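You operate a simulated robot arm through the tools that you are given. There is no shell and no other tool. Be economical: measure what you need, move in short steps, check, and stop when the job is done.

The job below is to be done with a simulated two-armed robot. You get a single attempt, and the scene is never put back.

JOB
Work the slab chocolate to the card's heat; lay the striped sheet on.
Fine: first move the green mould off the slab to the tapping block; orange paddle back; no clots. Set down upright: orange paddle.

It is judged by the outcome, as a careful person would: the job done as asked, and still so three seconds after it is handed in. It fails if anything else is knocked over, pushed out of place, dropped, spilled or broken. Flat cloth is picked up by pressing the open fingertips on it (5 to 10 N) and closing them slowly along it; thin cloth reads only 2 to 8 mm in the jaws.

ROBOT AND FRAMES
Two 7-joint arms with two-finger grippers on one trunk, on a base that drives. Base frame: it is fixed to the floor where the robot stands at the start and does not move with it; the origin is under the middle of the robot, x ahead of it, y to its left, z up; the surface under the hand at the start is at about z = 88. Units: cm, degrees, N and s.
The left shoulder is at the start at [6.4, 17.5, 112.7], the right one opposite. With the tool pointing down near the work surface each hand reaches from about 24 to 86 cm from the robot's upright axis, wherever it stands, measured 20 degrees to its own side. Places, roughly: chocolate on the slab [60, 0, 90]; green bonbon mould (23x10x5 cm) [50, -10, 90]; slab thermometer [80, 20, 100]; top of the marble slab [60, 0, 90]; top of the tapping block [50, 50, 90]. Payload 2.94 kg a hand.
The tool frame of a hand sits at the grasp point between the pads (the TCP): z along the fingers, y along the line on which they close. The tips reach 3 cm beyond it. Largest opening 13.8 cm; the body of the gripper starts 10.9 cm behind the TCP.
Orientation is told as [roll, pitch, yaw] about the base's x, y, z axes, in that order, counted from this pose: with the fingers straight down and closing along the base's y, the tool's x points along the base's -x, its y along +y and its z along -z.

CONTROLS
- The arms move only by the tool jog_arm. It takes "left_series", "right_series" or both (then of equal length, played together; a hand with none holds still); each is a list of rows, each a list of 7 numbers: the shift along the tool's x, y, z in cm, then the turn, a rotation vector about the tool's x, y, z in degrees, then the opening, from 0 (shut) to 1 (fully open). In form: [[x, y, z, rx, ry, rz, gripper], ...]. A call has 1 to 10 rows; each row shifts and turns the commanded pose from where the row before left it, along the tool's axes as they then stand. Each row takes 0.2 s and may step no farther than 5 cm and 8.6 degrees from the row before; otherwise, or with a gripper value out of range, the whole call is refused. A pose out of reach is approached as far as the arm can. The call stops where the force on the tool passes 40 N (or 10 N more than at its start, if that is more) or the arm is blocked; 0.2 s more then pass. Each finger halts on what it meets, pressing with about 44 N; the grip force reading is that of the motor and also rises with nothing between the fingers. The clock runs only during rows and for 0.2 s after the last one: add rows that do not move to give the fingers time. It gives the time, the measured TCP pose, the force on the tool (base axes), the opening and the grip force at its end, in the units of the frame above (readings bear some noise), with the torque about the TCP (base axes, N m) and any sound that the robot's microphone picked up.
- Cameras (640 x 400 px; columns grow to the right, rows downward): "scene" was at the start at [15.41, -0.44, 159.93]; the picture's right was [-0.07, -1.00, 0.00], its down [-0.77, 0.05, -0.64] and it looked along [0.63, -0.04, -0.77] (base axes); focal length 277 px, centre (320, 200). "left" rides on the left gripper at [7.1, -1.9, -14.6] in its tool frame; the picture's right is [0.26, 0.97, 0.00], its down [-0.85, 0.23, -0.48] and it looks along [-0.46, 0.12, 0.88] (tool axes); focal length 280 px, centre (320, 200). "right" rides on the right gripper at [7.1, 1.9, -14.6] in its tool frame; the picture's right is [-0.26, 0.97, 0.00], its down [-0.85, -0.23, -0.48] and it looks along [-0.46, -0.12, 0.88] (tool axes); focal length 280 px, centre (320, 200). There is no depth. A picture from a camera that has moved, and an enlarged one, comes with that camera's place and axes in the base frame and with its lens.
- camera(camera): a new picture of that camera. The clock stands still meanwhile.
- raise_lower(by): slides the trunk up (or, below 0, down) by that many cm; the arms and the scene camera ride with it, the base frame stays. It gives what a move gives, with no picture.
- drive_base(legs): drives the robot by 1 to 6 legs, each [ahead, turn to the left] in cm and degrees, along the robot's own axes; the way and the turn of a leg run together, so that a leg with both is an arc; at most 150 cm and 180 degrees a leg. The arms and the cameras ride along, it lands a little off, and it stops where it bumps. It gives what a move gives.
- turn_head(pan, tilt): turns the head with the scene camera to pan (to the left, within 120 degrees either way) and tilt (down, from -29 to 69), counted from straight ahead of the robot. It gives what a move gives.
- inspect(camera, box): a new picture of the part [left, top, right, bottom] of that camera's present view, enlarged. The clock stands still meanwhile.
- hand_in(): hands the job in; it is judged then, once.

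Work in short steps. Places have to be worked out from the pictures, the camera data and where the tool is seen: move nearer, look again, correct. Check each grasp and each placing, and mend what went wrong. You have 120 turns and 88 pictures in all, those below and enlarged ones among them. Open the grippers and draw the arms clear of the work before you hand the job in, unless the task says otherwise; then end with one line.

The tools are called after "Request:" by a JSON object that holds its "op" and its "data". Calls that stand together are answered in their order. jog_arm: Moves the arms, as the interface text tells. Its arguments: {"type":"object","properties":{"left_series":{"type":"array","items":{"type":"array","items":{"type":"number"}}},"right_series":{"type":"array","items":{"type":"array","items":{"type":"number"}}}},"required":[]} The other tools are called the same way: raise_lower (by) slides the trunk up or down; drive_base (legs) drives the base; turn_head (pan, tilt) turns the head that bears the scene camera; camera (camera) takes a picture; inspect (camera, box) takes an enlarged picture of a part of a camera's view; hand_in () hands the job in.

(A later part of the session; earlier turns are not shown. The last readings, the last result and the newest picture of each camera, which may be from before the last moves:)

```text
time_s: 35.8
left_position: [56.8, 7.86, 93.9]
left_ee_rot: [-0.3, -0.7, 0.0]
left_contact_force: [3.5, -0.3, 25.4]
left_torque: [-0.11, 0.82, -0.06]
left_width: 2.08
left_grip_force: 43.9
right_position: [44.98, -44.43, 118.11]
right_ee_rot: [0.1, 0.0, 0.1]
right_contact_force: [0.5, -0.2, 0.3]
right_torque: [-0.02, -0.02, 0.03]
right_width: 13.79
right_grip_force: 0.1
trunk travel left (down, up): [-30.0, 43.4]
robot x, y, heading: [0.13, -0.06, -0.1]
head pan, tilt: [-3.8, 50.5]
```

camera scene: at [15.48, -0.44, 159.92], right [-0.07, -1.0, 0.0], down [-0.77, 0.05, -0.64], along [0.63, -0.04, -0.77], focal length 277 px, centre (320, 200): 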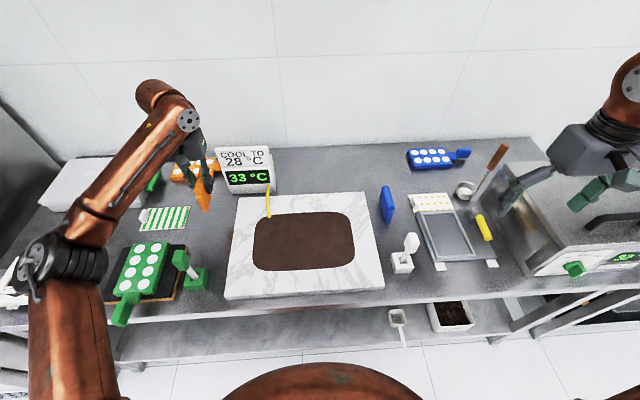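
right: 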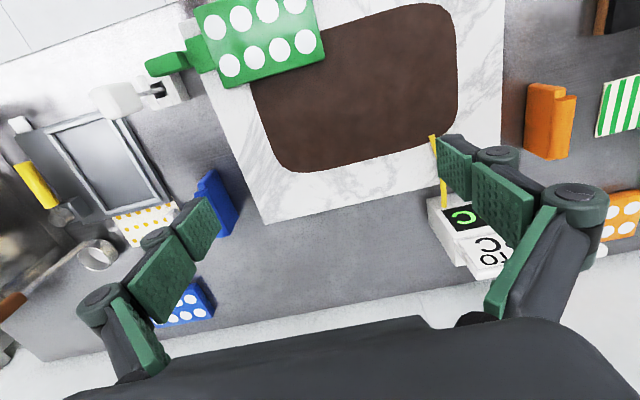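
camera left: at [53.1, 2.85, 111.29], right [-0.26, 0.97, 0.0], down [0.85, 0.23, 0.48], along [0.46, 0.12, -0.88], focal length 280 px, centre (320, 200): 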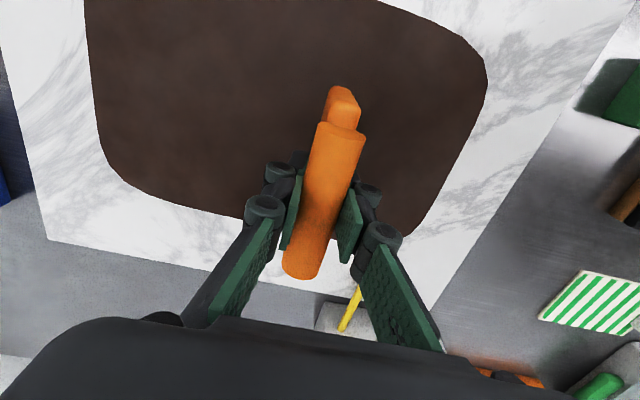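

Contact near TCP z ≈ 94 (25 N). I'll ease off 0.5 cm and make one gentle stroke to -y.

Request:
{"op": "jog_arm", "data": {"left_series": [[0, 0, -0.45, 0, 0, 0, 0], [0, -2, 0, 0, 0, 0, 0], [0, -2, 0, 0, 0, 0, 0], [0, -2, 0, 0, 0, 0, 0], [0, -2, 0, 0, 0, 0, 0], [0, -2, 0, 0, 0, 0, 0], [0, -2, 0, 0, 0, 0, 0], [0, -2, 0, 0, 0, 0, 0], [0, -2, 0, 0, 0, 0, 0], [0, 0, 0, 0, 0, 0, 0]]}}

Request:
{"op": "camera", "data": {"camera": "scene"}}

```text
time_s: 38.0
left_position: [56.76, -8.01, 93.91]
left_ee_rot: [-0.2, -0.3, 0.0]
left_contact_force: [-0.7, -0.6, -0.3]
left_torque: [-0.02, 0.01, 0.03]
left_width: 2.1
left_grip_force: 43.8
right_position: [45.21, -44.38, 118.12]
right_ee_rot: [0.1, 0.1, -0.1]
right_contact_force: [0.1, 0.6, 0.5]
right_torque: [-0.04, 0.0, -0.01]
right_width: 13.79
right_grip_force: 0.1
trunk travel left (down, up): [-30.0, 43.4]
robot x, y, heading: [0.27, 0.35, -0.0]
head pan, tilt: [-3.8, 50.5]
```

```text
55 pictures are left
camera scene: at [15.41, -0.48, 159.93], right [-0.07, -1.0, 0.0], down [-0.77, 0.05, -0.64], along [0.64, -0.04, -0.77], focal length 277 px, centre (320, 200)
```

scene: 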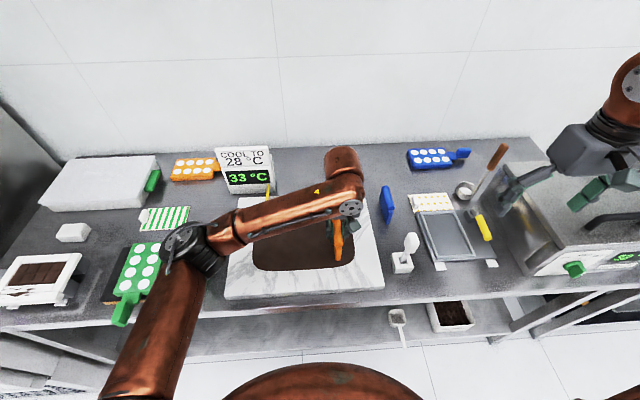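

The display is visible from here, still 33. The blade barely touched, so I'll lower 0.25 cm and stroke back.

Request:
{"op": "jog_arm", "data": {"left_series": [[0, 0, 0.2, 0, 0, 0, 0], [0, 2, 0, 0, 0, 0, 0], [0, 2, 0, 0, 0, 0, 0], [0, 2, 0, 0, 0, 0, 0], [0, 2, 0, 0, 0, 0, 0], [0, 2, 0, 0, 0, 0, 0], [0, 2, 0, 0, 0, 0, 0], [0, 2, 0, 0, 0, 0, 0], [0, 2, 0, 0, 0, 0, 0], [0, 0, 0, 0, 0, 0, 0]]}}

Request:
{"op": "inspect", "data": {"camera": "scene", "box": [200, 130, 400, 310]}}

```text
time_s: 40.2
left_position: [56.66, 7.87, 93.55]
left_ee_rot: [-0.1, -0.4, 0.0]
left_contact_force: [0.4, -0.7, 8.5]
left_torque: [-0.05, -0.5, -0.03]
left_width: 2.11
left_grip_force: 44.2
right_position: [45.04, -44.54, 118.03]
right_ee_rot: [0.1, 0.0, 0.1]
right_contact_force: [-0.1, -0.9, -0.5]
right_torque: [0.0, 0.02, -0.01]
right_width: 13.8
right_grip_force: 0.0
trunk travel left (down, up): [-30.0, 43.4]
robot x, y, heading: [0.05, 0.19, 0.0]
head pan, tilt: [-3.8, 50.5]
```

```text
2.22 times, centred on (300, 220) of scene
camera zoom: at [15.33, -0.58, 159.94], right [-0.07, -1.0, 0.0], down [-0.77, 0.05, -0.64], along [0.64, -0.04, -0.77], focal length 615 px, centre (364, 156)
```

zoom: 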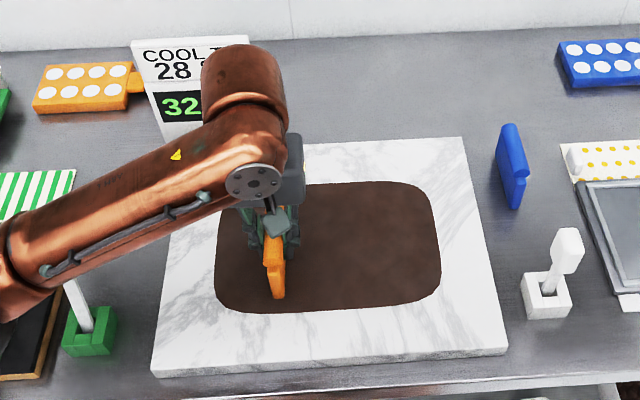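

It now reads 32 °C, so light contact works. Next a stroke on the far lane (x ≈ 64.5) for even work, moving diagonally to stay off the probe.

Request:
{"op": "jog_arm", "data": {"left_series": [[-2, -1, 0, 0, 0, 0, 0], [-2, -1, 0, 0, 0, 0, 0], [-2, -1, 0, 0, 0, 0, 0], [-1.5, -2, 0, 0, 0, 0, 0], [0, -2, 0, 0, 0, 0, 0], [0, -2, 0, 0, 0, 0, 0], [0, -2, 0, 0, 0, 0, 0], [0, -2, 0, 0, 0, 0, 0], [0, -2, 0, 0, 0, 0, 0], [0, -2, 0, 0, 0, 0, 0]]}}

Request:
{"op": "inspect", "data": {"camera": "scene", "box": [200, 130, 400, 310]}}

```text
time_s: 42.4
left_position: [64.12, -9.27, 93.8]
left_ee_rot: [-0.2, -0.4, -0.2]
left_contact_force: [-1.7, -0.5, 2.0]
left_torque: [0.0, -0.12, -0.01]
left_width: 2.09
left_grip_force: 44.3
right_position: [45.11, -44.59, 118.08]
right_ee_rot: [0.1, 0.1, -0.1]
right_contact_force: [-0.1, -0.3, 0.3]
right_torque: [0.07, -0.01, -0.02]
right_width: 13.79
right_grip_force: 0.0
trunk travel left (down, up): [-30.0, 43.4]
robot x, y, heading: [0.23, -0.03, -0.0]
head pan, tilt: [-3.8, 50.5]
```

```text
2.22 times, centred on (300, 220) of scene
camera zoom: at [15.39, -0.68, 159.93], right [-0.07, -1.0, 0.0], down [-0.77, 0.05, -0.64], along [0.64, -0.04, -0.77], focal length 615 px, centre (364, 156)
```

zoom: 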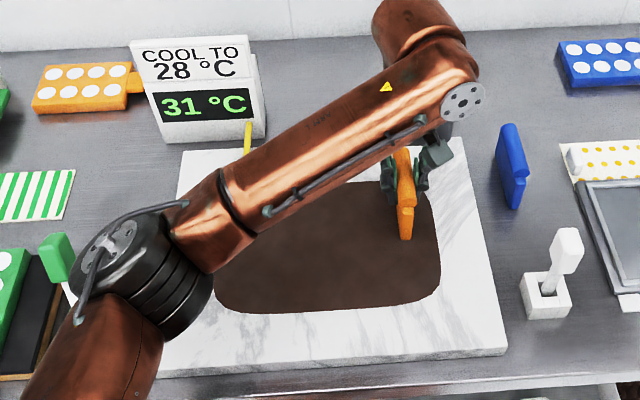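

31 °C, about 1 °C per stroke. Stroke back on the near lane (x ≈ 55).

Request:
{"op": "jog_arm", "data": {"left_series": [[2, 1, 0, 0, 0, 0, 0], [2, 1, 0, 0, 0, 0, 0], [2, 1, 0, 0, 0, 0, 0], [2, 2, 0, 0, 0, 0, 0], [1, 2, 0, 0, 0, 0, 0], [0, 2, 0, 0, 0, 0, 0], [0, 2, 0, 0, 0, 0, 0], [0, 2, 0, 0, 0, 0, 0], [0, 2, 0, 0, 0, 0, 0], [0, 2, 0, 0, 0, 0, 0]]}}

Request:
{"op": "inspect", "data": {"camera": "scene", "box": [200, 130, 400, 310]}}

```text
time_s: 44.6
left_position: [55.23, 7.81, 93.72]
left_ee_rot: [-0.2, -0.3, -0.2]
left_contact_force: [-0.6, -2.1, 7.9]
left_torque: [-0.08, -0.31, -0.07]
left_width: 2.08
left_grip_force: 43.7
right_position: [45.2, -44.3, 118.09]
right_ee_rot: [-0.1, 0.0, 0.0]
right_contact_force: [0.0, 0.3, 0.6]
right_torque: [0.02, 0.0, -0.03]
right_width: 13.76
right_grip_force: 0.0
trunk travel left (down, up): [-30.0, 43.4]
robot x, y, heading: [0.07, 0.02, 0.1]
head pan, tilt: [-3.8, 50.5]
```

```text
2.22 times, centred on (300, 220) of scene
camera zoom: at [15.33, -0.48, 159.94], right [-0.07, -1.0, 0.0], down [-0.77, 0.05, -0.64], along [0.64, -0.04, -0.77], focal length 615 px, centre (364, 156)
```

zoom: 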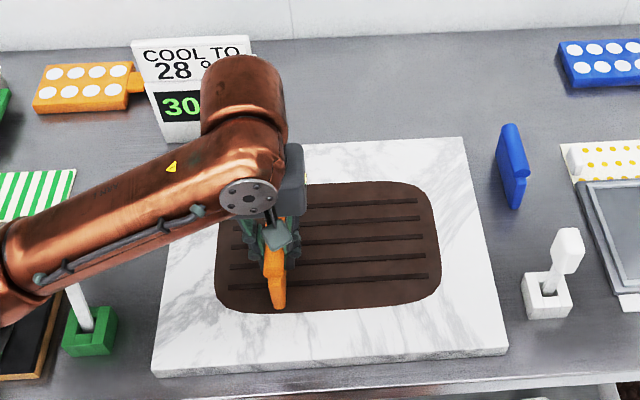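

30 °C; ridges show the working. Another stroke on the middle lane, to -y.

Request:
{"op": "jog_arm", "data": {"left_series": [[-2, 1, 0, 0, 0, 0, 0], [-2, -1, 0, 0, 0, 0, 0], [-1, -2, 0, 0, 0, 0, 0], [0, -2, 0, 0, 0, 0, 0], [0, -2, 0, 0, 0, 0, 0], [0, -2, 0, 0, 0, 0, 0], [0, -2, 0, 0, 0, 0, 0], [0, -2, 0, 0, 0, 0, 0], [0, -2, 0, 0, 0, 0, 0]]}}

Request:
{"op": "inspect", "data": {"camera": "scene", "box": [200, 130, 400, 310]}}

```text
time_s: 46.6
left_position: [60.14, -6.25, 93.62]
left_ee_rot: [-0.3, -0.3, -0.2]
left_contact_force: [-0.1, 0.8, 4.8]
left_torque: [0.01, -0.27, 0.05]
left_width: 2.09
left_grip_force: 43.2
right_position: [45.08, -44.54, 118.07]
right_ee_rot: [0.1, 0.0, 0.0]
right_contact_force: [0.1, -0.7, -0.3]
right_torque: [0.01, -0.04, 0.02]
right_width: 13.81
right_grip_force: 0.0
trunk travel left (down, up): [-30.0, 43.4]
robot x, y, heading: [-0.2, -0.11, -0.1]
head pan, tilt: [-3.8, 50.5]
```

```text
2.22 times, centred on (300, 220) of scene
camera zoom: at [15.35, -0.64, 159.94], right [-0.07, -1.0, 0.0], down [-0.77, 0.05, -0.64], along [0.64, -0.04, -0.77], focal length 615 px, centre (364, 156)
```

zoom: 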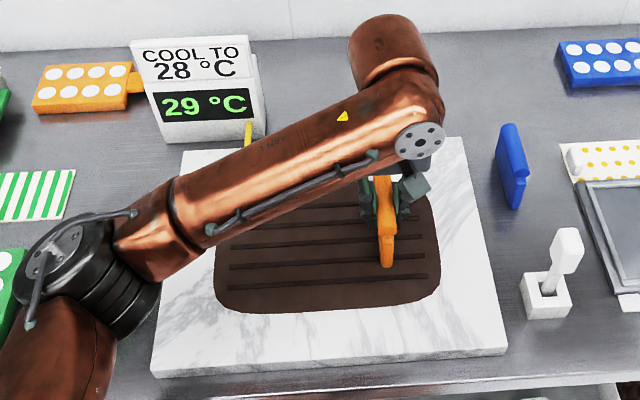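

29 °C. A shorter stroke back, then check.

Request:
{"op": "jog_arm", "data": {"left_series": [[0, 2, 0, 0, 0, 0, 0], [0, 2, 0, 0, 0, 0, 0], [0, 2, 0, 0, 0, 0, 0], [0, 2, 0, 0, 0, 0, 0], [0, 2, 0, 0, 0, 0, 0]]}}

Request:
{"op": "inspect", "data": {"camera": "scene", "box": [200, 130, 400, 310]}}

```text
time_s: 47.8
left_position: [60.19, 3.89, 93.75]
left_ee_rot: [-0.2, -0.4, -0.1]
left_contact_force: [0.6, 1.1, 2.2]
left_torque: [0.0, -0.05, 0.04]
left_width: 2.07
left_grip_force: 44.0
right_position: [45.1, -44.49, 118.06]
right_ee_rot: [0.0, 0.0, 0.0]
right_contact_force: [-0.3, 0.3, 0.0]
right_torque: [-0.03, 0.02, -0.05]
right_width: 13.83
right_grip_force: 0.0
trunk travel left (down, up): [-30.0, 43.4]
robot x, y, heading: [0.08, 0.23, -0.2]
head pan, tilt: [-3.8, 50.5]
```

```text
2.22 times, centred on (300, 220) of scene
camera zoom: at [15.39, -0.45, 159.94], right [-0.07, -1.0, 0.0], down [-0.77, 0.05, -0.64], along [0.64, -0.04, -0.77], focal length 615 px, centre (364, 156)
```

zoom: 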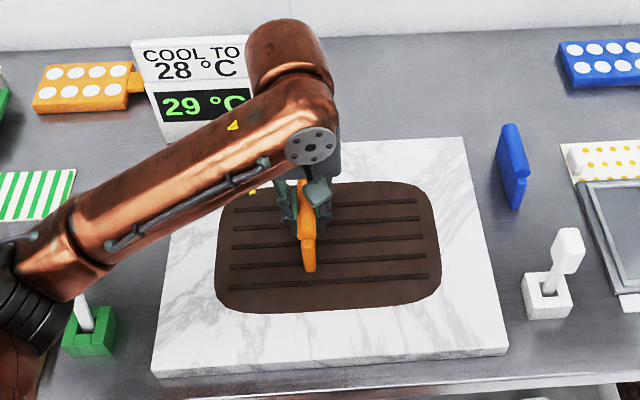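

Still 29; another short stroke to -y.

Request:
{"op": "jog_arm", "data": {"left_series": [[0, -2, 0, 0, 0, 0, 0], [0, -2, 0, 0, 0, 0, 0], [0, -2, 0, 0, 0, 0, 0], [0, -2, 0, 0, 0, 0, 0]]}}

Request:
{"op": "inspect", "data": {"camera": "scene", "box": [200, 130, 400, 310]}}

```text
time_s: 48.8
left_position: [60.22, -4.27, 93.76]
left_ee_rot: [-0.1, -0.4, 0.0]
left_contact_force: [0.5, -0.3, -0.8]
left_torque: [-0.01, -0.03, -0.03]
left_width: 2.08
left_grip_force: 43.5
right_position: [45.13, -44.58, 118.0]
right_ee_rot: [0.0, 0.2, -0.1]
right_contact_force: [-0.1, -0.4, -1.2]
right_torque: [0.02, 0.02, 0.02]
right_width: 13.8
right_grip_force: 0.1
trunk travel left (down, up): [-30.0, 43.4]
robot x, y, heading: [0.3, 0.07, -0.3]
head pan, tilt: [-3.8, 50.5]
```

```text
2.22 times, centred on (300, 220) of scene
camera zoom: at [15.44, -0.67, 159.93], right [-0.07, -1.0, 0.0], down [-0.77, 0.05, -0.64], along [0.63, -0.04, -0.77], focal length 615 px, centre (364, 156)
```

zoom: 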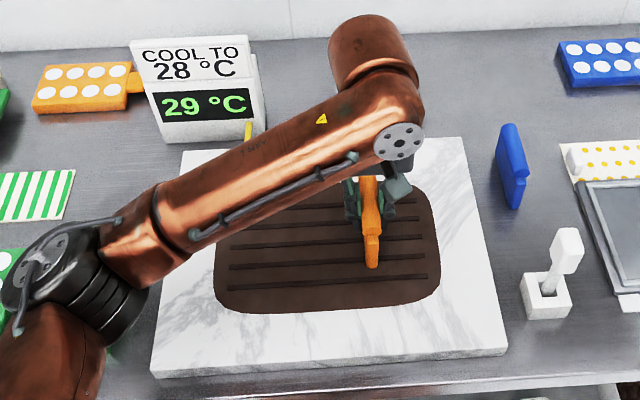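

Contact was nearly lost; I'll lower 0.12 cm and stroke again.

Request:
{"op": "jog_arm", "data": {"left_series": [[0, 0, 0.12, 0, 0, 0, 0], [0, 2, 0, 0, 0, 0, 0], [0, 2, 0, 0, 0, 0, 0], [0, 2, 0, 0, 0, 0, 0], [0, 2, 0, 0, 0, 0, 0]]}}

Request:
{"op": "inspect", "data": {"camera": "scene", "box": [200, 130, 400, 310]}}

```text
time_s: 50.0
left_position: [60.24, 3.93, 93.81]
left_ee_rot: [-0.2, -0.4, 0.0]
left_contact_force: [1.2, -2.2, 10.8]
left_torque: [-0.09, 0.55, 0.14]
left_width: 2.07
left_grip_force: 44.1
right_position: [45.12, -44.45, 118.18]
right_ee_rot: [0.0, 0.0, 0.0]
right_contact_force: [-0.7, 0.2, -0.3]
right_torque: [-0.01, -0.01, -0.01]
right_width: 13.79
right_grip_force: 0.0
trunk travel left (down, up): [-30.0, 43.4]
robot x, y, heading: [-0.28, -0.19, -0.1]
head pan, tilt: [-3.8, 50.5]
```

```text
2.22 times, centred on (300, 220) of scene
camera zoom: at [15.32, -0.49, 159.95], right [-0.07, -1.0, 0.0], down [-0.77, 0.05, -0.64], along [0.64, -0.04, -0.77], focal length 615 px, centre (364, 156)
```

zoom: 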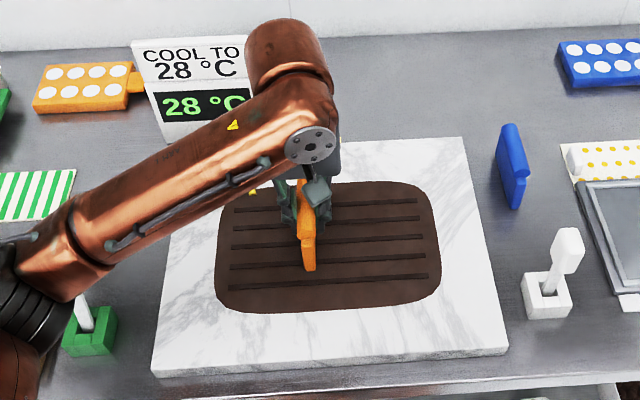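

28 °C reached. Lifting off and carrying the paddle back to [70.2, 28.95].

Request:
{"op": "jog_arm", "data": {"left_series": [[0, 0, -4, 0, 0, 0, 0], [0, 0, -5, 0, 0, 0, 0], [0, 4.9, 0, 0, 0, 0, 0], [0, 4.9, 0, 0, 0, 0, 0], [0, 4.9, 0, 0, 0, 0, 0], [0, 4.9, 0, 0, 0, 0, 0], [0, 5, 0, 0, 0, 0, 0], [-5, 0, 0, 0, 0, 0, 0], [-5, 0.4, 0, 0, 0, 0, 0], [0, 0, 0, 0, 0, -2.4, 0]]}}

Request:
{"op": "camera", "data": {"camera": "scene"}}

Request:
{"op": "camera", "data": {"camera": "left"}}

```text
refused: row 9 steps farther than a row can; nothing moved
```

```text
47 pictures are left
camera scene: at [15.32, -0.49, 159.95], right [-0.07, -1.0, 0.0], down [-0.77, 0.05, -0.64], along [0.64, -0.04, -0.77], focal length 277 px, centre (320, 200)
```

scene: 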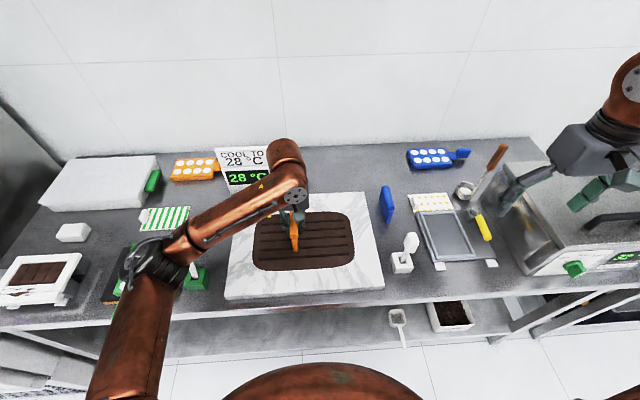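

```text
46 pictures are left
camera left: at [53.12, 2.03, 108.21], right [-0.26, 0.97, -0.01], down [0.84, 0.23, 0.48], along [0.47, 0.12, -0.88], focal length 280 px, centre (320, 200)
```

left: 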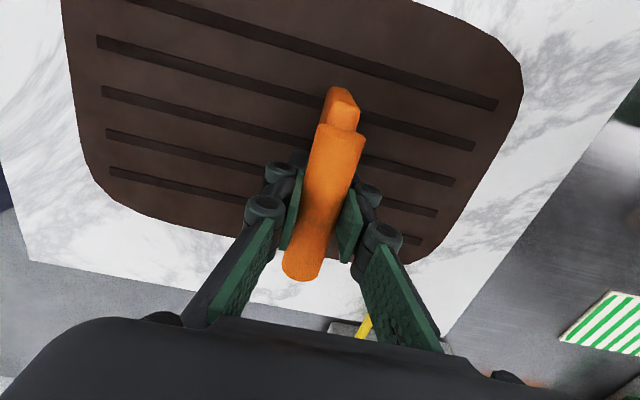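

One row was too long; resending with shorter steps.

Request:
{"op": "jog_arm", "data": {"left_series": [[0, 0, -4, 0, 0, 0, 0], [0, 0, -4.8, 0, 0, 0, 0], [0, 4.9, 0, 0, 0, 0, 0], [0, 4.9, 0, 0, 0, 0, 0], [0, 4.9, 0, 0, 0, 0, 0], [0, 4.9, 0, 0, 0, 0, 0], [0, 4.9, 0, 0, 0, 0, 0], [-4.9, 0.5, 0, 0, 0, 0, 0], [-4.9, 0, 0, 0, 0, 0, 0], [0, 0, 0, 0, 0, -2.4, 0]]}}

Request:
{"op": "camera", "data": {"camera": "left"}}

Request:
{"op": "inspect", "data": {"camera": "scene", "box": [180, 130, 400, 300]}}

```text
time_s: 52.2
left_position: [70.05, 28.99, 102.34]
left_ee_rot: [-0.2, -0.4, 2.4]
left_contact_force: [0.2, 0.6, -0.9]
left_torque: [-0.03, -0.03, -0.01]
left_width: 2.12
left_grip_force: 43.8
right_position: [45.07, -44.41, 118.11]
right_ee_rot: [0.0, 0.0, 0.0]
right_contact_force: [-0.3, -0.4, 0.0]
right_torque: [0.02, 0.0, -0.01]
right_width: 13.82
right_grip_force: 0.1
trunk travel left (down, up): [-30.0, 43.4]
robot x, y, heading: [-0.2, -0.04, -0.0]
head pan, tilt: [-3.8, 50.5]
```

```text
45 pictures are left
camera left: at [62.92, 26.78, 116.89], right [-0.3, 0.95, -0.01], down [0.84, 0.27, 0.48], along [0.46, 0.14, -0.88], focal length 280 px, centre (320, 200)
```

left: 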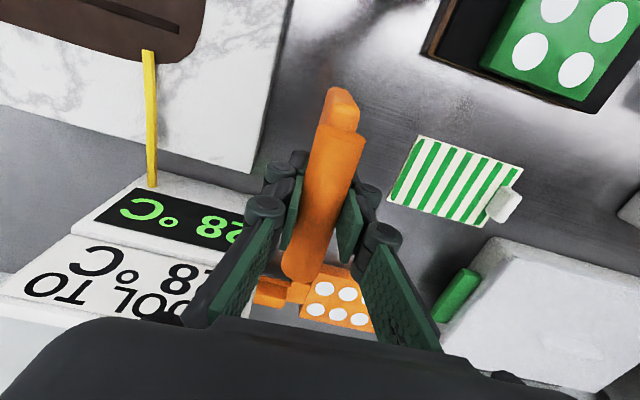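

```text
2.35 times, centred on (290, 215) of scene
camera zoom: at [15.34, -0.45, 159.94], right [-0.07, -1.0, 0.0], down [-0.77, 0.05, -0.64], along [0.64, -0.04, -0.77], focal length 651 px, centre (391, 165)
```

zoom: 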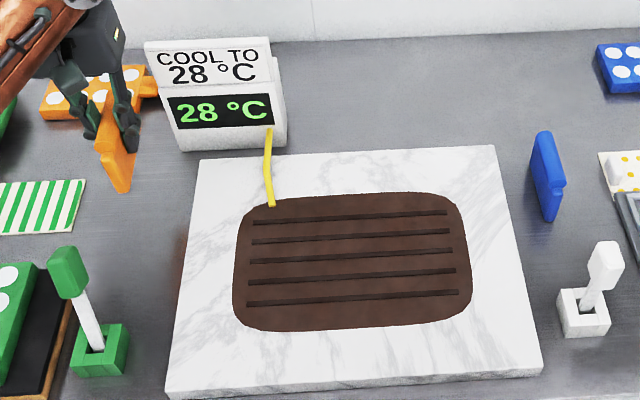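

28 °C holds and there are no clots. Lowering the paddle to its spot.

Request:
{"op": "jog_arm", "data": {"left_series": [[0, 0, 4, 0, 0, 0, 0], [0, 0, 4, 0, 0, 0, 0], [0, 0, 2.5, 0, 0, 0, 0], [0, 0, 0.5, 0, 0, 0, 0], [0, 0, 0.3, 0, 0, 0, 0], [0, 0, 0, 0, 0, 0, 0]]}}

```text
time_s: 53.6
left_position: [69.97, 28.79, 90.98]
left_ee_rot: [-0.3, -0.4, 2.4]
left_contact_force: [-0.7, -1.0, -0.9]
left_torque: [0.03, 0.0, -0.01]
left_width: 2.1
left_grip_force: 43.5
right_position: [45.13, -44.39, 118.0]
right_ee_rot: [0.1, -0.1, 0.0]
right_contact_force: [-0.2, 0.1, -0.5]
right_torque: [-0.03, 0.0, 0.0]
right_width: 13.79
right_grip_force: 0.0
trunk travel left (down, up): [-30.0, 43.4]
robot x, y, heading: [0.1, -0.01, 0.2]
head pan, tilt: [-3.8, 50.5]
```

Request:
{"op": "jog_arm", "data": {"left_series": [[-0.1, 0.1, 0.15, 0, 0, 0, 0], [0, 0, 0.15, 0, 0, 0, 0], [0, 0, 0, 0, 0, 0, 0]]}}

```text
time_s: 54.4
left_position: [70.24, 28.86, 90.76]
left_ee_rot: [-0.2, -0.3, 2.4]
left_contact_force: [-0.1, 0.2, -0.8]
left_torque: [-0.03, -0.01, 0.02]
left_width: 2.09
left_grip_force: 44.1
right_position: [45.1, -44.44, 118.12]
right_ee_rot: [0.1, 0.2, 0.0]
right_contact_force: [-1.3, 1.1, 1.3]
right_torque: [0.02, 0.01, 0.0]
right_width: 13.79
right_grip_force: 0.0
trunk travel left (down, up): [-30.0, 43.4]
robot x, y, heading: [-0.11, 0.25, -0.0]
head pan, tilt: [-3.8, 50.5]
```

No contact yet; continuing in tiny steps.

Request:
{"op": "jog_arm", "data": {"left_series": [[0, 0, 0.15, 0, 0, 0, 0], [0, 0, 0.15, 0, 0, 0, 0], [0, 0, 0, 0, 0, 0, 0]]}}

```text
time_s: 55.2
left_position: [70.19, 28.96, 90.82]
left_ee_rot: [-0.2, -0.6, 2.4]
left_contact_force: [2.1, 1.6, 16.5]
left_torque: [0.05, 0.73, -0.08]
left_width: 2.12
left_grip_force: 43.6
right_position: [45.03, -44.47, 118.07]
right_ee_rot: [0.0, 0.0, 0.0]
right_contact_force: [-0.1, 1.3, 0.6]
right_torque: [0.0, 0.02, 0.01]
right_width: 13.77
right_grip_force: 0.1
trunk travel left (down, up): [-30.0, 43.4]
robot x, y, heading: [-0.26, 0.22, 0.1]
head pan, tilt: [-3.8, 50.5]
```

On the counter. Easing off 0.15 cm, then opening slowly.

Request:
{"op": "jog_arm", "data": {"left_series": [[0, 0, -0.15, 0, 0, 0, 0], [0, 0, 0, 0, 0, 0, 0.17], [0, 0, 0, 0, 0, 0, 0.2], [0, 0, 0, 0, 0, 0, 0.25], [0, 0, 0, 0, 0, 0, 0.35], [0, 0, 0, 0, 0, 0, 0.5], [0, 0, 0, 0, 0, 0, 0.65], [0, 0, 0, 0, 0, 0, 0.65]]}}

Request:
{"op": "camera", "data": {"camera": "left"}}

```text
time_s: 57.0
left_position: [70.25, 28.93, 90.66]
left_ee_rot: [-0.3, -0.2, 2.4]
left_contact_force: [0.5, 0.6, 0.5]
left_torque: [0.02, -0.01, -0.01]
left_width: 8.99
left_grip_force: 0.1
right_position: [45.18, -44.32, 117.96]
right_ee_rot: [0.0, 0.0, 0.0]
right_contact_force: [0.7, -0.3, 0.2]
right_torque: [-0.01, 0.01, 0.01]
right_width: 13.79
right_grip_force: 0.0
trunk travel left (down, up): [-30.0, 43.4]
robot x, y, heading: [-0.22, 0.27, 0.1]
head pan, tilt: [-3.8, 50.5]
```

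```text
43 pictures are left
camera left: at [63.09, 26.76, 105.11], right [-0.3, 0.95, -0.01], down [0.84, 0.27, 0.48], along [0.46, 0.14, -0.88], focal length 280 px, centre (320, 200)
```

left: 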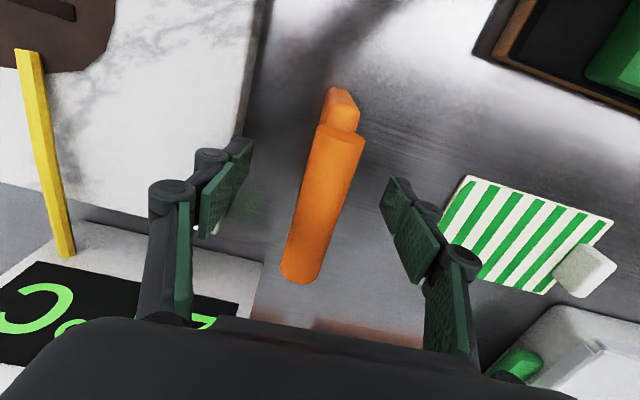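

Paddle is upright in place. Rising clear and moving over the sheet's white tab (≈ [72.4, 53]) for a closer look.

Request:
{"op": "jog_arm", "data": {"left_series": [[0, 0, -4, 0, 0, 0, 0.65], [0, 0, -4.5, 0, 0, 0, 0.8], [0, 0, -4.5, 0, 0, 0, 1], [0, 4.8, 0, 0, 0, 2.4, 1], [0, 4.8, 0, 0, 0, 0, 1], [0, 4.8, 0, 0, 0, 0, 1], [-0.5, 4.5, 0, 0, 0, 0, 1], [0, 0, 0, 0, 0, 0, 1]]}}

Request:
{"op": "camera", "data": {"camera": "left"}}

Request:
{"op": "inspect", "data": {"camera": "scene", "box": [120, 150, 260, 250]}}

```text
time_s: 58.8
left_position: [70.33, 47.86, 103.58]
left_ee_rot: [-0.2, -0.4, -0.1]
left_contact_force: [0.2, 0.2, 0.6]
left_torque: [0.01, 0.01, -0.01]
left_width: 13.79
left_grip_force: 0.1
right_position: [45.17, -44.43, 118.06]
right_ee_rot: [0.1, 0.0, 0.0]
right_contact_force: [-0.5, 0.6, 0.6]
right_torque: [0.01, 0.02, -0.02]
right_width: 13.77
right_grip_force: 0.2
trunk travel left (down, up): [-30.0, 43.4]
robot x, y, heading: [0.04, 0.09, -0.3]
head pan, tilt: [-3.8, 50.5]
```

```text
42 pictures are left
camera left: at [63.2, 46.01, 118.12], right [-0.26, 0.97, -0.01], down [0.85, 0.23, 0.48], along [0.46, 0.12, -0.88], focal length 280 px, centre (320, 200)
```

left: 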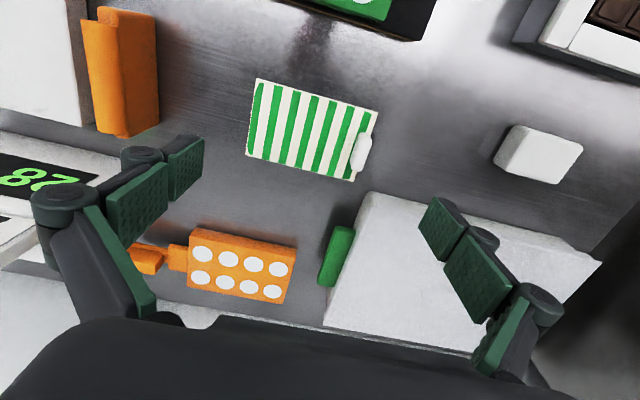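

```text
4.00 times, centred on (190, 200) of scene
camera zoom: at [15.38, -0.54, 159.94], right [-0.07, -1.0, 0.0], down [-0.77, 0.05, -0.64], along [0.64, -0.04, -0.77], focal length 1107 px, centre (840, 200)
```

zoom: 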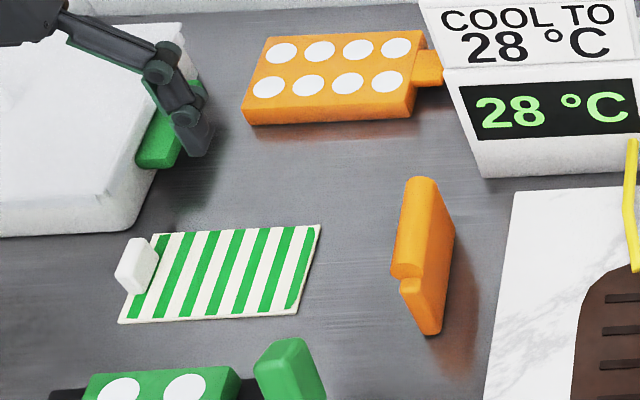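

The sheet is a thin plate with an upright white tab at its +y end, at about [72.6, 53.4]. I'll come over the tab with the fingers partly open and descend near it.

Request:
{"op": "jog_arm", "data": {"left_series": [[-2.3, 4, 0, 0, 0, 0, 0.6], [0, 1.6, 3, 0, 0, 0, 0.45], [0, 0, 4, 0, 0, 0, 0.45], [0, 0, 4, 0, 0, 0, 0.45], [0, 0, 0, 0, 0, 0, 0.45], [0, 0, 0, 0, 0, 0, 0.45]]}}

Request:
{"op": "camera", "data": {"camera": "left"}}

Request:
{"op": "inspect", "data": {"camera": "scene", "box": [100, 150, 240, 250]}}

```text
time_s: 60.2
left_position: [72.8, 53.43, 92.49]
left_ee_rot: [-0.3, -0.2, 0.0]
left_contact_force: [0.0, 0.4, -0.6]
left_torque: [0.03, 0.02, 0.0]
left_width: 6.21
left_grip_force: 0.0
right_position: [45.12, -44.42, 118.08]
right_ee_rot: [0.0, 0.0, 0.0]
right_contact_force: [-0.2, -0.6, 0.2]
right_torque: [-0.02, 0.02, 0.0]
right_width: 13.82
right_grip_force: 0.0
trunk travel left (down, up): [-30.0, 43.4]
robot x, y, heading: [0.12, -0.21, -0.0]
head pan, tilt: [-3.8, 50.5]
```

```text
40 pictures are left
camera left: at [65.65, 51.58, 107.08], right [-0.26, 0.97, -0.01], down [0.85, 0.23, 0.48], along [0.46, 0.12, -0.88], focal length 280 px, centre (320, 200)
```

left: 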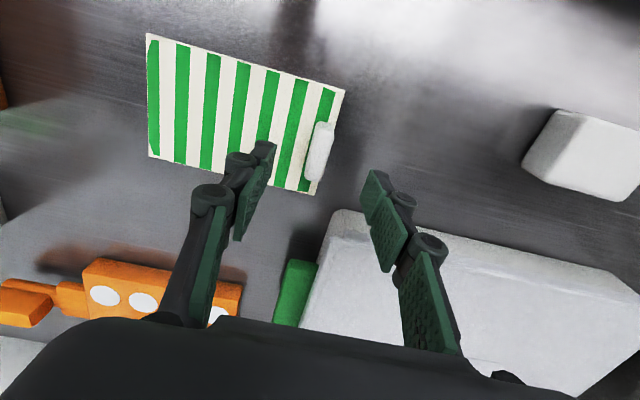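

```text
4.00 times, centred on (170, 200) of scene
camera zoom: at [15.43, -0.45, 159.93], right [-0.07, -1.0, 0.0], down [-0.77, 0.05, -0.64], along [0.63, -0.04, -0.77], focal length 1107 px, centre (920, 200)
```

zoom: 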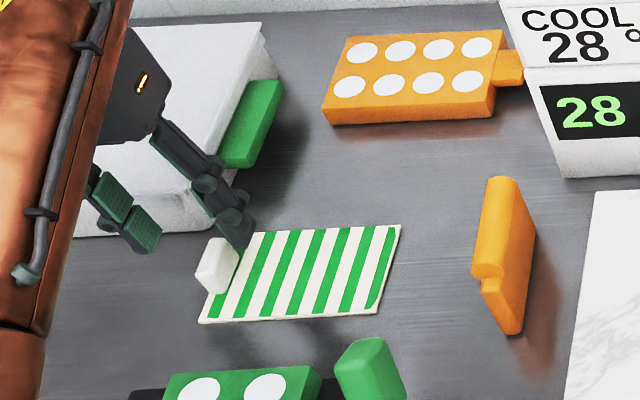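

The tab lies right between the fingers. Descending in small steps, watching for contact.

Request:
{"op": "jog_arm", "data": {"left_series": [[0.2, 0, 2, 0, 0, 0, 0.45], [0, 0, 1, 0, 0, 0, 0.45], [0, 0, 0, 0, 0, 0, 0.45]]}}

Request:
{"op": "camera", "data": {"camera": "left"}}

Request:
{"op": "inspect", "data": {"camera": "scene", "box": [100, 150, 240, 250]}}

```text
time_s: 61.0
left_position: [72.66, 53.4, 89.5]
left_ee_rot: [-0.2, -0.3, -0.1]
left_contact_force: [1.0, 0.0, -0.3]
left_torque: [0.01, -0.03, -0.01]
left_width: 6.19
left_grip_force: 0.1
right_position: [45.13, -44.38, 118.06]
right_ee_rot: [0.1, 0.1, 0.0]
right_contact_force: [0.6, -0.2, -0.7]
right_torque: [-0.01, -0.02, -0.03]
right_width: 13.81
right_grip_force: 0.1
trunk travel left (down, up): [-30.0, 43.4]
robot x, y, heading: [0.1, 0.18, -0.2]
head pan, tilt: [-3.8, 50.5]
```

```text
38 pictures are left
camera left: at [65.48, 51.57, 104.03], right [-0.26, 0.97, -0.01], down [0.85, 0.23, 0.48], along [0.47, 0.12, -0.88], focal length 280 px, centre (320, 200)
```

left: 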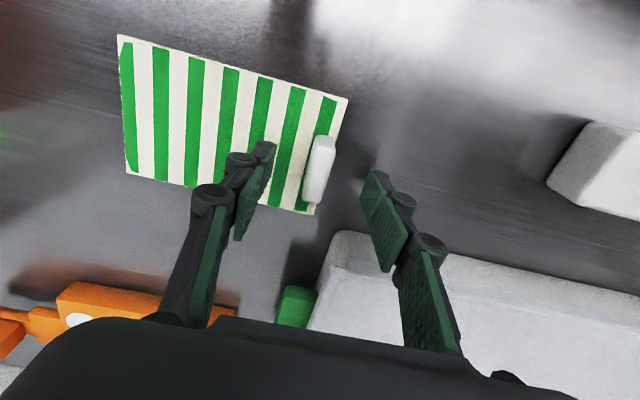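

```text
4.00 times, centred on (170, 200) of scene
camera zoom: at [15.41, -0.47, 159.93], right [-0.07, -1.0, 0.0], down [-0.77, 0.05, -0.64], along [0.64, -0.04, -0.77], focal length 1107 px, centre (920, 200)
```

zoom: 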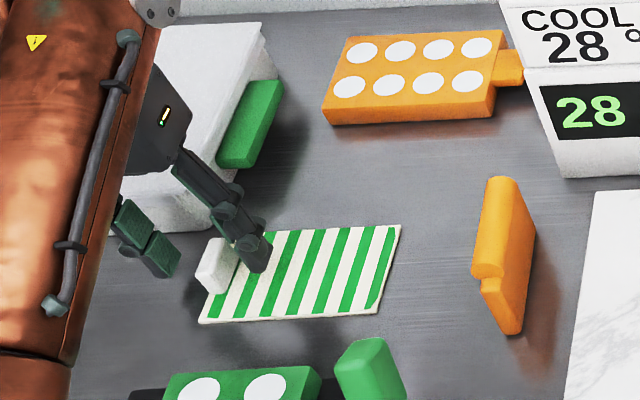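

Still above the sheet. Stepping down gently until contact.

Request:
{"op": "jog_arm", "data": {"left_series": [[0, 0, 0.5, 0, 0, 0, 0.45], [0, 0, 0.3, 0, 0, 0, 0.45], [0, 0, 0.2, 0, 0, 0, 0.45], [0, 0, 0, 0, 0, 0, 0.45]]}}

Request:
{"op": "camera", "data": {"camera": "left"}}

```text
time_s: 62.0
left_position: [72.66, 53.49, 88.52]
left_ee_rot: [-0.2, -0.4, 0.0]
left_contact_force: [-0.8, 0.2, 0.3]
left_torque: [-0.02, -0.04, -0.01]
left_width: 6.21
left_grip_force: 0.1
right_position: [45.1, -44.46, 118.14]
right_ee_rot: [0.0, 0.0, 0.0]
right_contact_force: [0.3, -0.1, 0.9]
right_torque: [0.0, -0.01, -0.01]
right_width: 13.79
right_grip_force: 0.2
trunk travel left (down, up): [-30.0, 43.4]
robot x, y, heading: [0.3, 0.26, -0.0]
head pan, tilt: [-3.8, 50.5]
```

```text
36 pictures are left
camera left: at [65.43, 51.56, 103.01], right [-0.26, 0.97, -0.01], down [0.85, 0.23, 0.48], along [0.46, 0.12, -0.88], focal length 280 px, centre (320, 200)
```

left: 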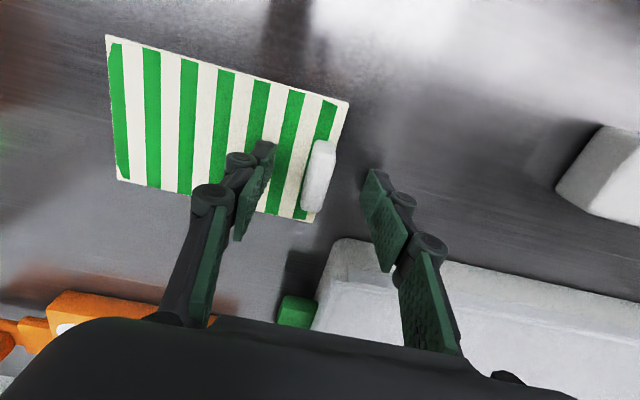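

Request:
{"op": "jog_arm", "data": {"left_series": [[0, 0, 0.3, 0, 0, 0, 0.45], [0, 0, 0.2, 0, 0, 0, 0.45], [0, 0, 0.2, 0, 0, 0, 0.45], [0, 0, 0, 0, 0, 0, 0.45]]}}

```text
time_s: 63.0
left_position: [72.55, 53.27, 88.01]
left_ee_rot: [-0.2, -0.5, -0.1]
left_contact_force: [-0.3, -3.0, 11.3]
left_torque: [-0.53, -0.01, 0.02]
left_width: 6.65
left_grip_force: 2.5
right_position: [44.95, -44.55, 118.09]
right_ee_rot: [0.1, -0.1, -0.1]
right_contact_force: [-0.1, 0.0, 0.5]
right_torque: [0.01, 0.01, 0.0]
right_width: 13.79
right_grip_force: 0.0
trunk travel left (down, up): [-30.0, 43.4]
robot x, y, heading: [-0.27, 0.19, -0.2]
head pan, tilt: [-3.8, 50.5]
```

Contact at TCP ≈ 88.0. Raising 0.4 cm and closing gently on the tab.

Request:
{"op": "jog_arm", "data": {"left_series": [[0, 0, -0.45, 0, 0, 0, 0.45], [0, 0, 0, 0, 0, 0, 0.35], [0, 0, 0, 0, 0, 0, 0.25], [0, 0, 0, 0, 0, 0, 0.15], [0, 0, 0, 0, 0, 0, 0.05], [0, 0, 0, 0, 0, 0, 0], [0, 0, 0, 0, 0, 0, 0], [0, 0, 0, 0, 0, 0, 0]]}}

Request:
{"op": "camera", "data": {"camera": "left"}}

```text
time_s: 64.8
left_position: [72.64, 53.5, 88.21]
left_ee_rot: [-0.2, -0.2, 0.0]
left_contact_force: [0.0, 0.3, 1.9]
left_torque: [0.04, 0.04, -0.01]
left_width: 1.25
left_grip_force: 39.6
right_position: [45.08, -44.48, 118.04]
right_ee_rot: [0.0, 0.0, 0.0]
right_contact_force: [-0.3, -0.1, -0.4]
right_torque: [0.03, 0.0, -0.01]
right_width: 13.8
right_grip_force: 0.1
trunk travel left (down, up): [-30.0, 43.4]
robot x, y, heading: [0.2, -0.04, 0.2]
head pan, tilt: [-3.8, 50.5]
```

```text
35 pictures are left
camera left: at [65.43, 51.55, 102.75], right [-0.26, 0.97, -0.01], down [0.85, 0.23, 0.48], along [0.46, 0.12, -0.88], focal length 280 px, centre (320, 200)
```

left: 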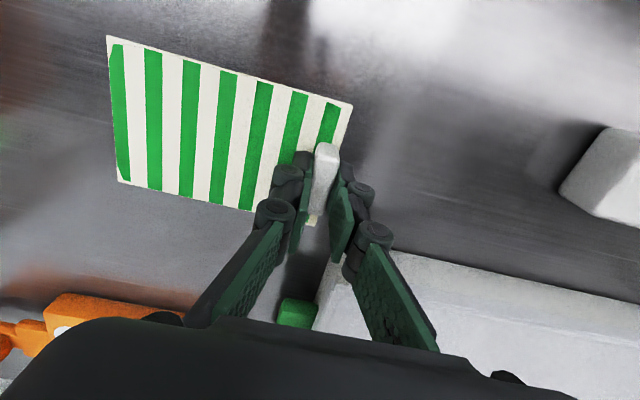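

Gripped the tab at 1.25 cm. Lifting slowly.

Request:
{"op": "jog_arm", "data": {"left_series": [[0, 0, -0.5, 0, 0, 0, 0], [0, 0, -1, 0, 0, 0, 0], [0, 0, -2, 0, 0, 0, 0], [0, 0, -3, 0, 0, 0, 0], [0, 0, -4, 0, 0, 0, 0], [0, 0, 0, 0, 0, 0, 0]]}}

Request:
{"op": "camera", "data": {"camera": "left"}}

Request:
{"op": "camera", "data": {"camera": "scene"}}

```text
time_s: 66.2
left_position: [72.62, 53.57, 98.66]
left_ee_rot: [-0.3, -0.3, -0.1]
left_contact_force: [0.5, -0.3, -0.6]
left_torque: [0.01, 0.0, 0.01]
left_width: 1.26
left_grip_force: 38.9
right_position: [45.14, -44.33, 117.94]
right_ee_rot: [-0.1, 0.1, 0.0]
right_contact_force: [0.1, 0.0, 0.5]
right_torque: [-0.02, 0.08, 0.02]
right_width: 13.81
right_grip_force: 0.0
trunk travel left (down, up): [-30.0, 43.4]
robot x, y, heading: [0.41, -0.03, -0.0]
head pan, tilt: [-3.8, 50.5]
```

```text
34 pictures are left
camera left: at [65.37, 51.66, 113.25], right [-0.26, 0.96, -0.01], down [0.85, 0.23, 0.48], along [0.46, 0.12, -0.88], focal length 280 px, centre (320, 200)
```

left: 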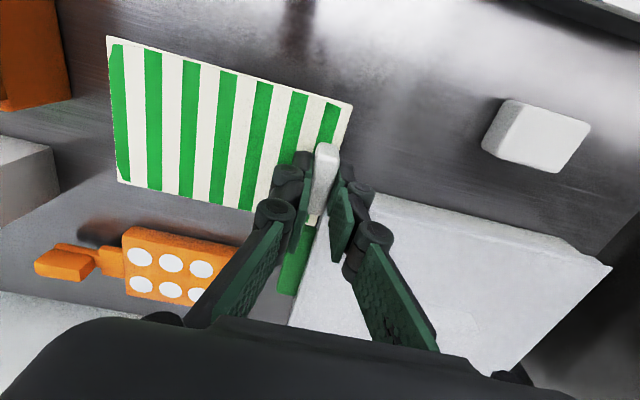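

```text
33 pictures are left
camera scene: at [15.51, -0.45, 159.91], right [-0.07, -1.0, 0.0], down [-0.77, 0.05, -0.64], along [0.63, -0.04, -0.77], focal length 277 px, centre (320, 200)
```

scene: 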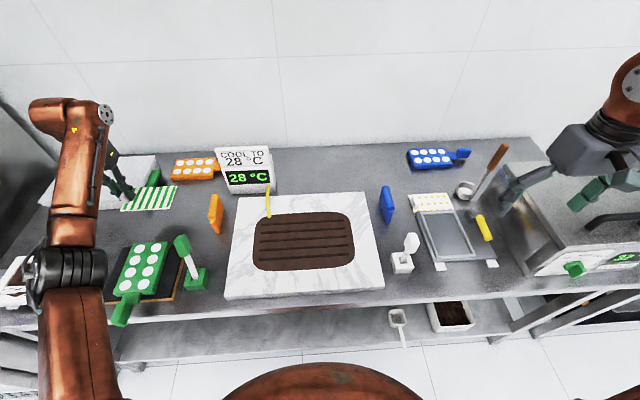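

The sheet is rigid and level; its centre is 6.35 cm to -y of the TCP. I'll raise it, pull back to x = 60, then carry it toward the slab.

Request:
{"op": "jog_arm", "data": {"left_series": [[0, 0, -3.7, 0, 0, 0, 0], [0, 0, -3.7, 0, 0, 0, 0], [4.2, 0, 0, 0, 0, 0, 0], [4.2, 0, 0, 0, 0, 0, 0], [4.2, 0, 0, 0, 0, 0, 0], [0, -4.6, 0, 0, 0, 0, 0], [0, -4.6, 0, 0, 0, 0, 0], [0, -4.6, 0, 0, 0, 0, 0], [0, -4.6, 0, 0, 0, 0, 0], [0, -4.6, 0, 0, 0, 0, 0]]}}

Request:
{"op": "jog_arm", "data": {"left_series": [[0, -4.6, 0, 0, 0, 0, 0], [0, -4.6, 0, 0, 0, 0, 0], [0, -4.6, 0, 0, 0, 0, 0], [0, -4.6, 0, 0, 0, 0, 0], [0, -4.3, 0, 0, 0, 0, 0], [0, 0, 0, 0, 0, 0, 0]]}}

Request:
{"op": "camera", "data": {"camera": "left"}}

Request:
{"op": "camera", "data": {"camera": "scene"}}

```text
time_s: 68.4
left_position: [59.85, 30.31, 106.21]
left_ee_rot: [-0.1, -0.3, 0.0]
left_contact_force: [0.4, -0.2, -1.3]
left_torque: [0.07, 0.02, -0.01]
left_width: 1.29
left_grip_force: 39.9
right_position: [45.21, -44.47, 117.91]
right_ee_rot: [0.1, 0.1, 0.0]
right_contact_force: [0.2, -0.9, -0.3]
right_torque: [0.05, 0.02, -0.01]
right_width: 13.81
right_grip_force: 0.2
trunk travel left (down, up): [-30.0, 43.4]
robot x, y, heading: [-0.18, 0.16, 0.0]
head pan, tilt: [-3.8, 50.5]
```

```text
time_s: 69.8
left_position: [59.79, 7.72, 106.21]
left_ee_rot: [-0.2, -0.5, 0.0]
left_contact_force: [-0.8, 0.4, -0.8]
left_torque: [0.0, 0.0, 0.01]
left_width: 1.29
left_grip_force: 39.1
right_position: [45.04, -44.31, 118.08]
right_ee_rot: [0.0, 0.0, -0.1]
right_contact_force: [-2.0, 1.0, 0.3]
right_torque: [-0.07, 0.0, -0.01]
right_width: 13.8
right_grip_force: 0.2
trunk travel left (down, up): [-30.0, 43.4]
robot x, y, heading: [0.42, 0.3, 0.1]
head pan, tilt: [-3.8, 50.5]
```

```text
32 pictures are left
camera left: at [52.66, 5.8, 120.77], right [-0.26, 0.96, -0.01], down [0.85, 0.23, 0.48], along [0.46, 0.12, -0.88], focal length 280 px, centre (320, 200)
```

left: 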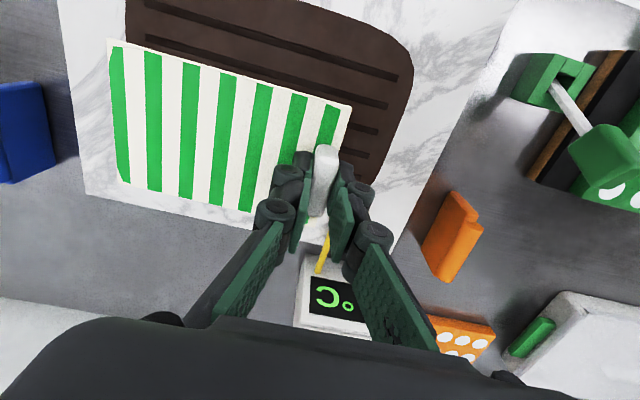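

```text
31 pictures are left
camera scene: at [15.38, -0.39, 159.94], right [-0.07, -1.0, 0.0], down [-0.77, 0.05, -0.64], along [0.64, -0.04, -0.77], focal length 277 px, centre (320, 200)
```

scene: 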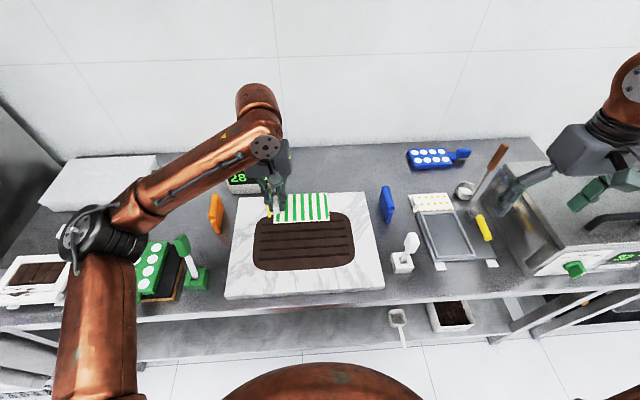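

The sheet is centred over the chocolate. Lowering to just above it (expected contact at TCP ≈ 91.3–91.7).

Request:
{"op": "jog_arm", "data": {"left_series": [[-0.2, 0.2, 4, 0, 0, 0, 0], [0, 0, 4, 0, 0, 0, 0], [0, 0, 3.5, 0, 0, 0, 0], [0, 0, 1.7, 0, 0, 0, 0], [0, 0, 0, 0, 0, 0, 0]]}}

Request:
{"op": "inspect", "data": {"camera": "scene", "box": [200, 130, 400, 310]}}

```text
time_s: 71.0
left_position: [60.14, 7.77, 93.03]
left_ee_rot: [-0.2, -0.2, -0.2]
left_contact_force: [-0.3, 0.2, -0.3]
left_torque: [0.01, -0.01, 0.0]
left_width: 1.25
left_grip_force: 39.8
right_position: [45.09, -44.45, 118.14]
right_ee_rot: [0.1, 0.1, 0.0]
right_contact_force: [-0.3, 0.9, 0.1]
right_torque: [0.0, -0.03, -0.03]
right_width: 13.82
right_grip_force: 0.2
trunk travel left (down, up): [-30.0, 43.4]
robot x, y, heading: [-0.23, 0.21, -0.1]
head pan, tilt: [-3.8, 50.5]
```

```text
2.22 times, centred on (300, 220) of scene
camera zoom: at [15.41, -0.54, 159.94], right [-0.07, -1.0, 0.0], down [-0.77, 0.05, -0.64], along [0.64, -0.04, -0.77], focal length 615 px, centre (364, 156)
```

zoom: 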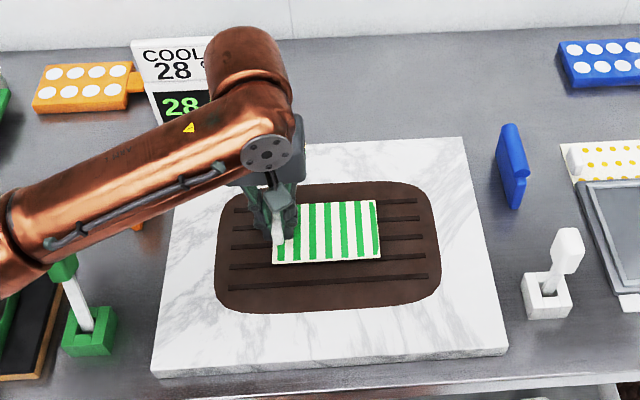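

Well centred. Lowering in small steps to contact.

Request:
{"op": "jog_arm", "data": {"left_series": [[0.3, 0, 0.6, 0, 0, 0, 0], [0, 0, 0.3, 0, 0, 0, 0], [0, 0, 0.2, 0, 0, 0, 0], [0, 0, 0, 0, 0, 0, 0]]}}

```text
time_s: 72.0
left_position: [59.85, 7.86, 91.94]
left_ee_rot: [-0.2, -0.3, 0.0]
left_contact_force: [-0.9, 0.6, 0.4]
left_torque: [0.04, -0.06, -0.01]
left_width: 1.28
left_grip_force: 39.3
right_position: [45.01, -44.5, 118.06]
right_ee_rot: [0.1, -0.1, 0.0]
right_contact_force: [-0.2, 0.1, -0.6]
right_torque: [-0.02, 0.02, 0.0]
right_width: 13.81
right_grip_force: 0.2
trunk travel left (down, up): [-30.0, 43.4]
robot x, y, heading: [-0.36, -0.13, -0.1]
head pan, tilt: [-3.8, 50.5]
```

Request:
{"op": "jog_arm", "data": {"left_series": [[0, 0, 0.2, 0, 0, 0, 0], [0, 0, 0.2, 0, 0, 0, 0], [0, 0, 0, 0, 0, 0, 0]]}}

```text
time_s: 72.8
left_position: [59.83, 7.92, 91.55]
left_ee_rot: [-0.2, -0.2, 0.0]
left_contact_force: [0.5, -0.8, 0.2]
left_torque: [0.05, -0.02, 0.02]
left_width: 1.25
left_grip_force: 39.2
right_position: [45.12, -44.4, 118.13]
right_ee_rot: [0.1, 0.1, 0.0]
right_contact_force: [0.0, -0.5, 0.7]
right_torque: [-0.02, 0.01, 0.05]
right_width: 13.82
right_grip_force: 0.0
trunk travel left (down, up): [-30.0, 43.4]
robot x, y, heading: [-0.09, 0.09, 0.0]
head pan, tilt: [-3.8, 50.5]
```

Request:
{"op": "jog_arm", "data": {"left_series": [[0, 0, 0.15, 0, 0, 0, 0], [0, 0, 0.1, 0, 0, 0, 0], [0, 0, 0, 0, 0, 0, 0]]}}

```text
time_s: 73.6
left_position: [59.89, 8.0, 91.29]
left_ee_rot: [-0.2, -0.3, 0.0]
left_contact_force: [0.4, 0.6, -0.5]
left_torque: [0.02, -0.01, 0.01]
left_width: 1.27
left_grip_force: 39.8
right_position: [45.12, -44.39, 117.99]
right_ee_rot: [0.1, 0.2, 0.0]
right_contact_force: [-0.2, 1.0, -0.2]
right_torque: [0.0, 0.02, -0.01]
right_width: 13.77
right_grip_force: 0.2
trunk travel left (down, up): [-30.0, 43.4]
robot x, y, heading: [-0.06, -0.25, 0.2]
head pan, tilt: [-3.8, 50.5]
```

Request:
{"op": "jog_arm", "data": {"left_series": [[0, 0, 0.15, 0, 0, 0, 0], [0, 0, 0.1, 0, 0, 0, 0], [0, 0, 0, 0, 0, 0, 0]]}}

```text
time_s: 74.4
left_position: [59.79, 7.92, 91.24]
left_ee_rot: [-0.2, -0.4, 0.0]
left_contact_force: [1.6, 0.1, 9.2]
left_torque: [0.01, 0.43, 0.02]
left_width: 1.27
left_grip_force: 39.8
right_position: [44.95, -44.49, 118.06]
right_ee_rot: [0.0, -0.1, 0.1]
right_contact_force: [0.8, 0.1, -0.8]
right_torque: [0.01, 0.0, -0.01]
right_width: 13.84
right_grip_force: 0.1
trunk travel left (down, up): [-30.0, 43.4]
robot x, y, heading: [-0.22, -0.05, -0.1]
head pan, tilt: [-3.8, 50.5]
```

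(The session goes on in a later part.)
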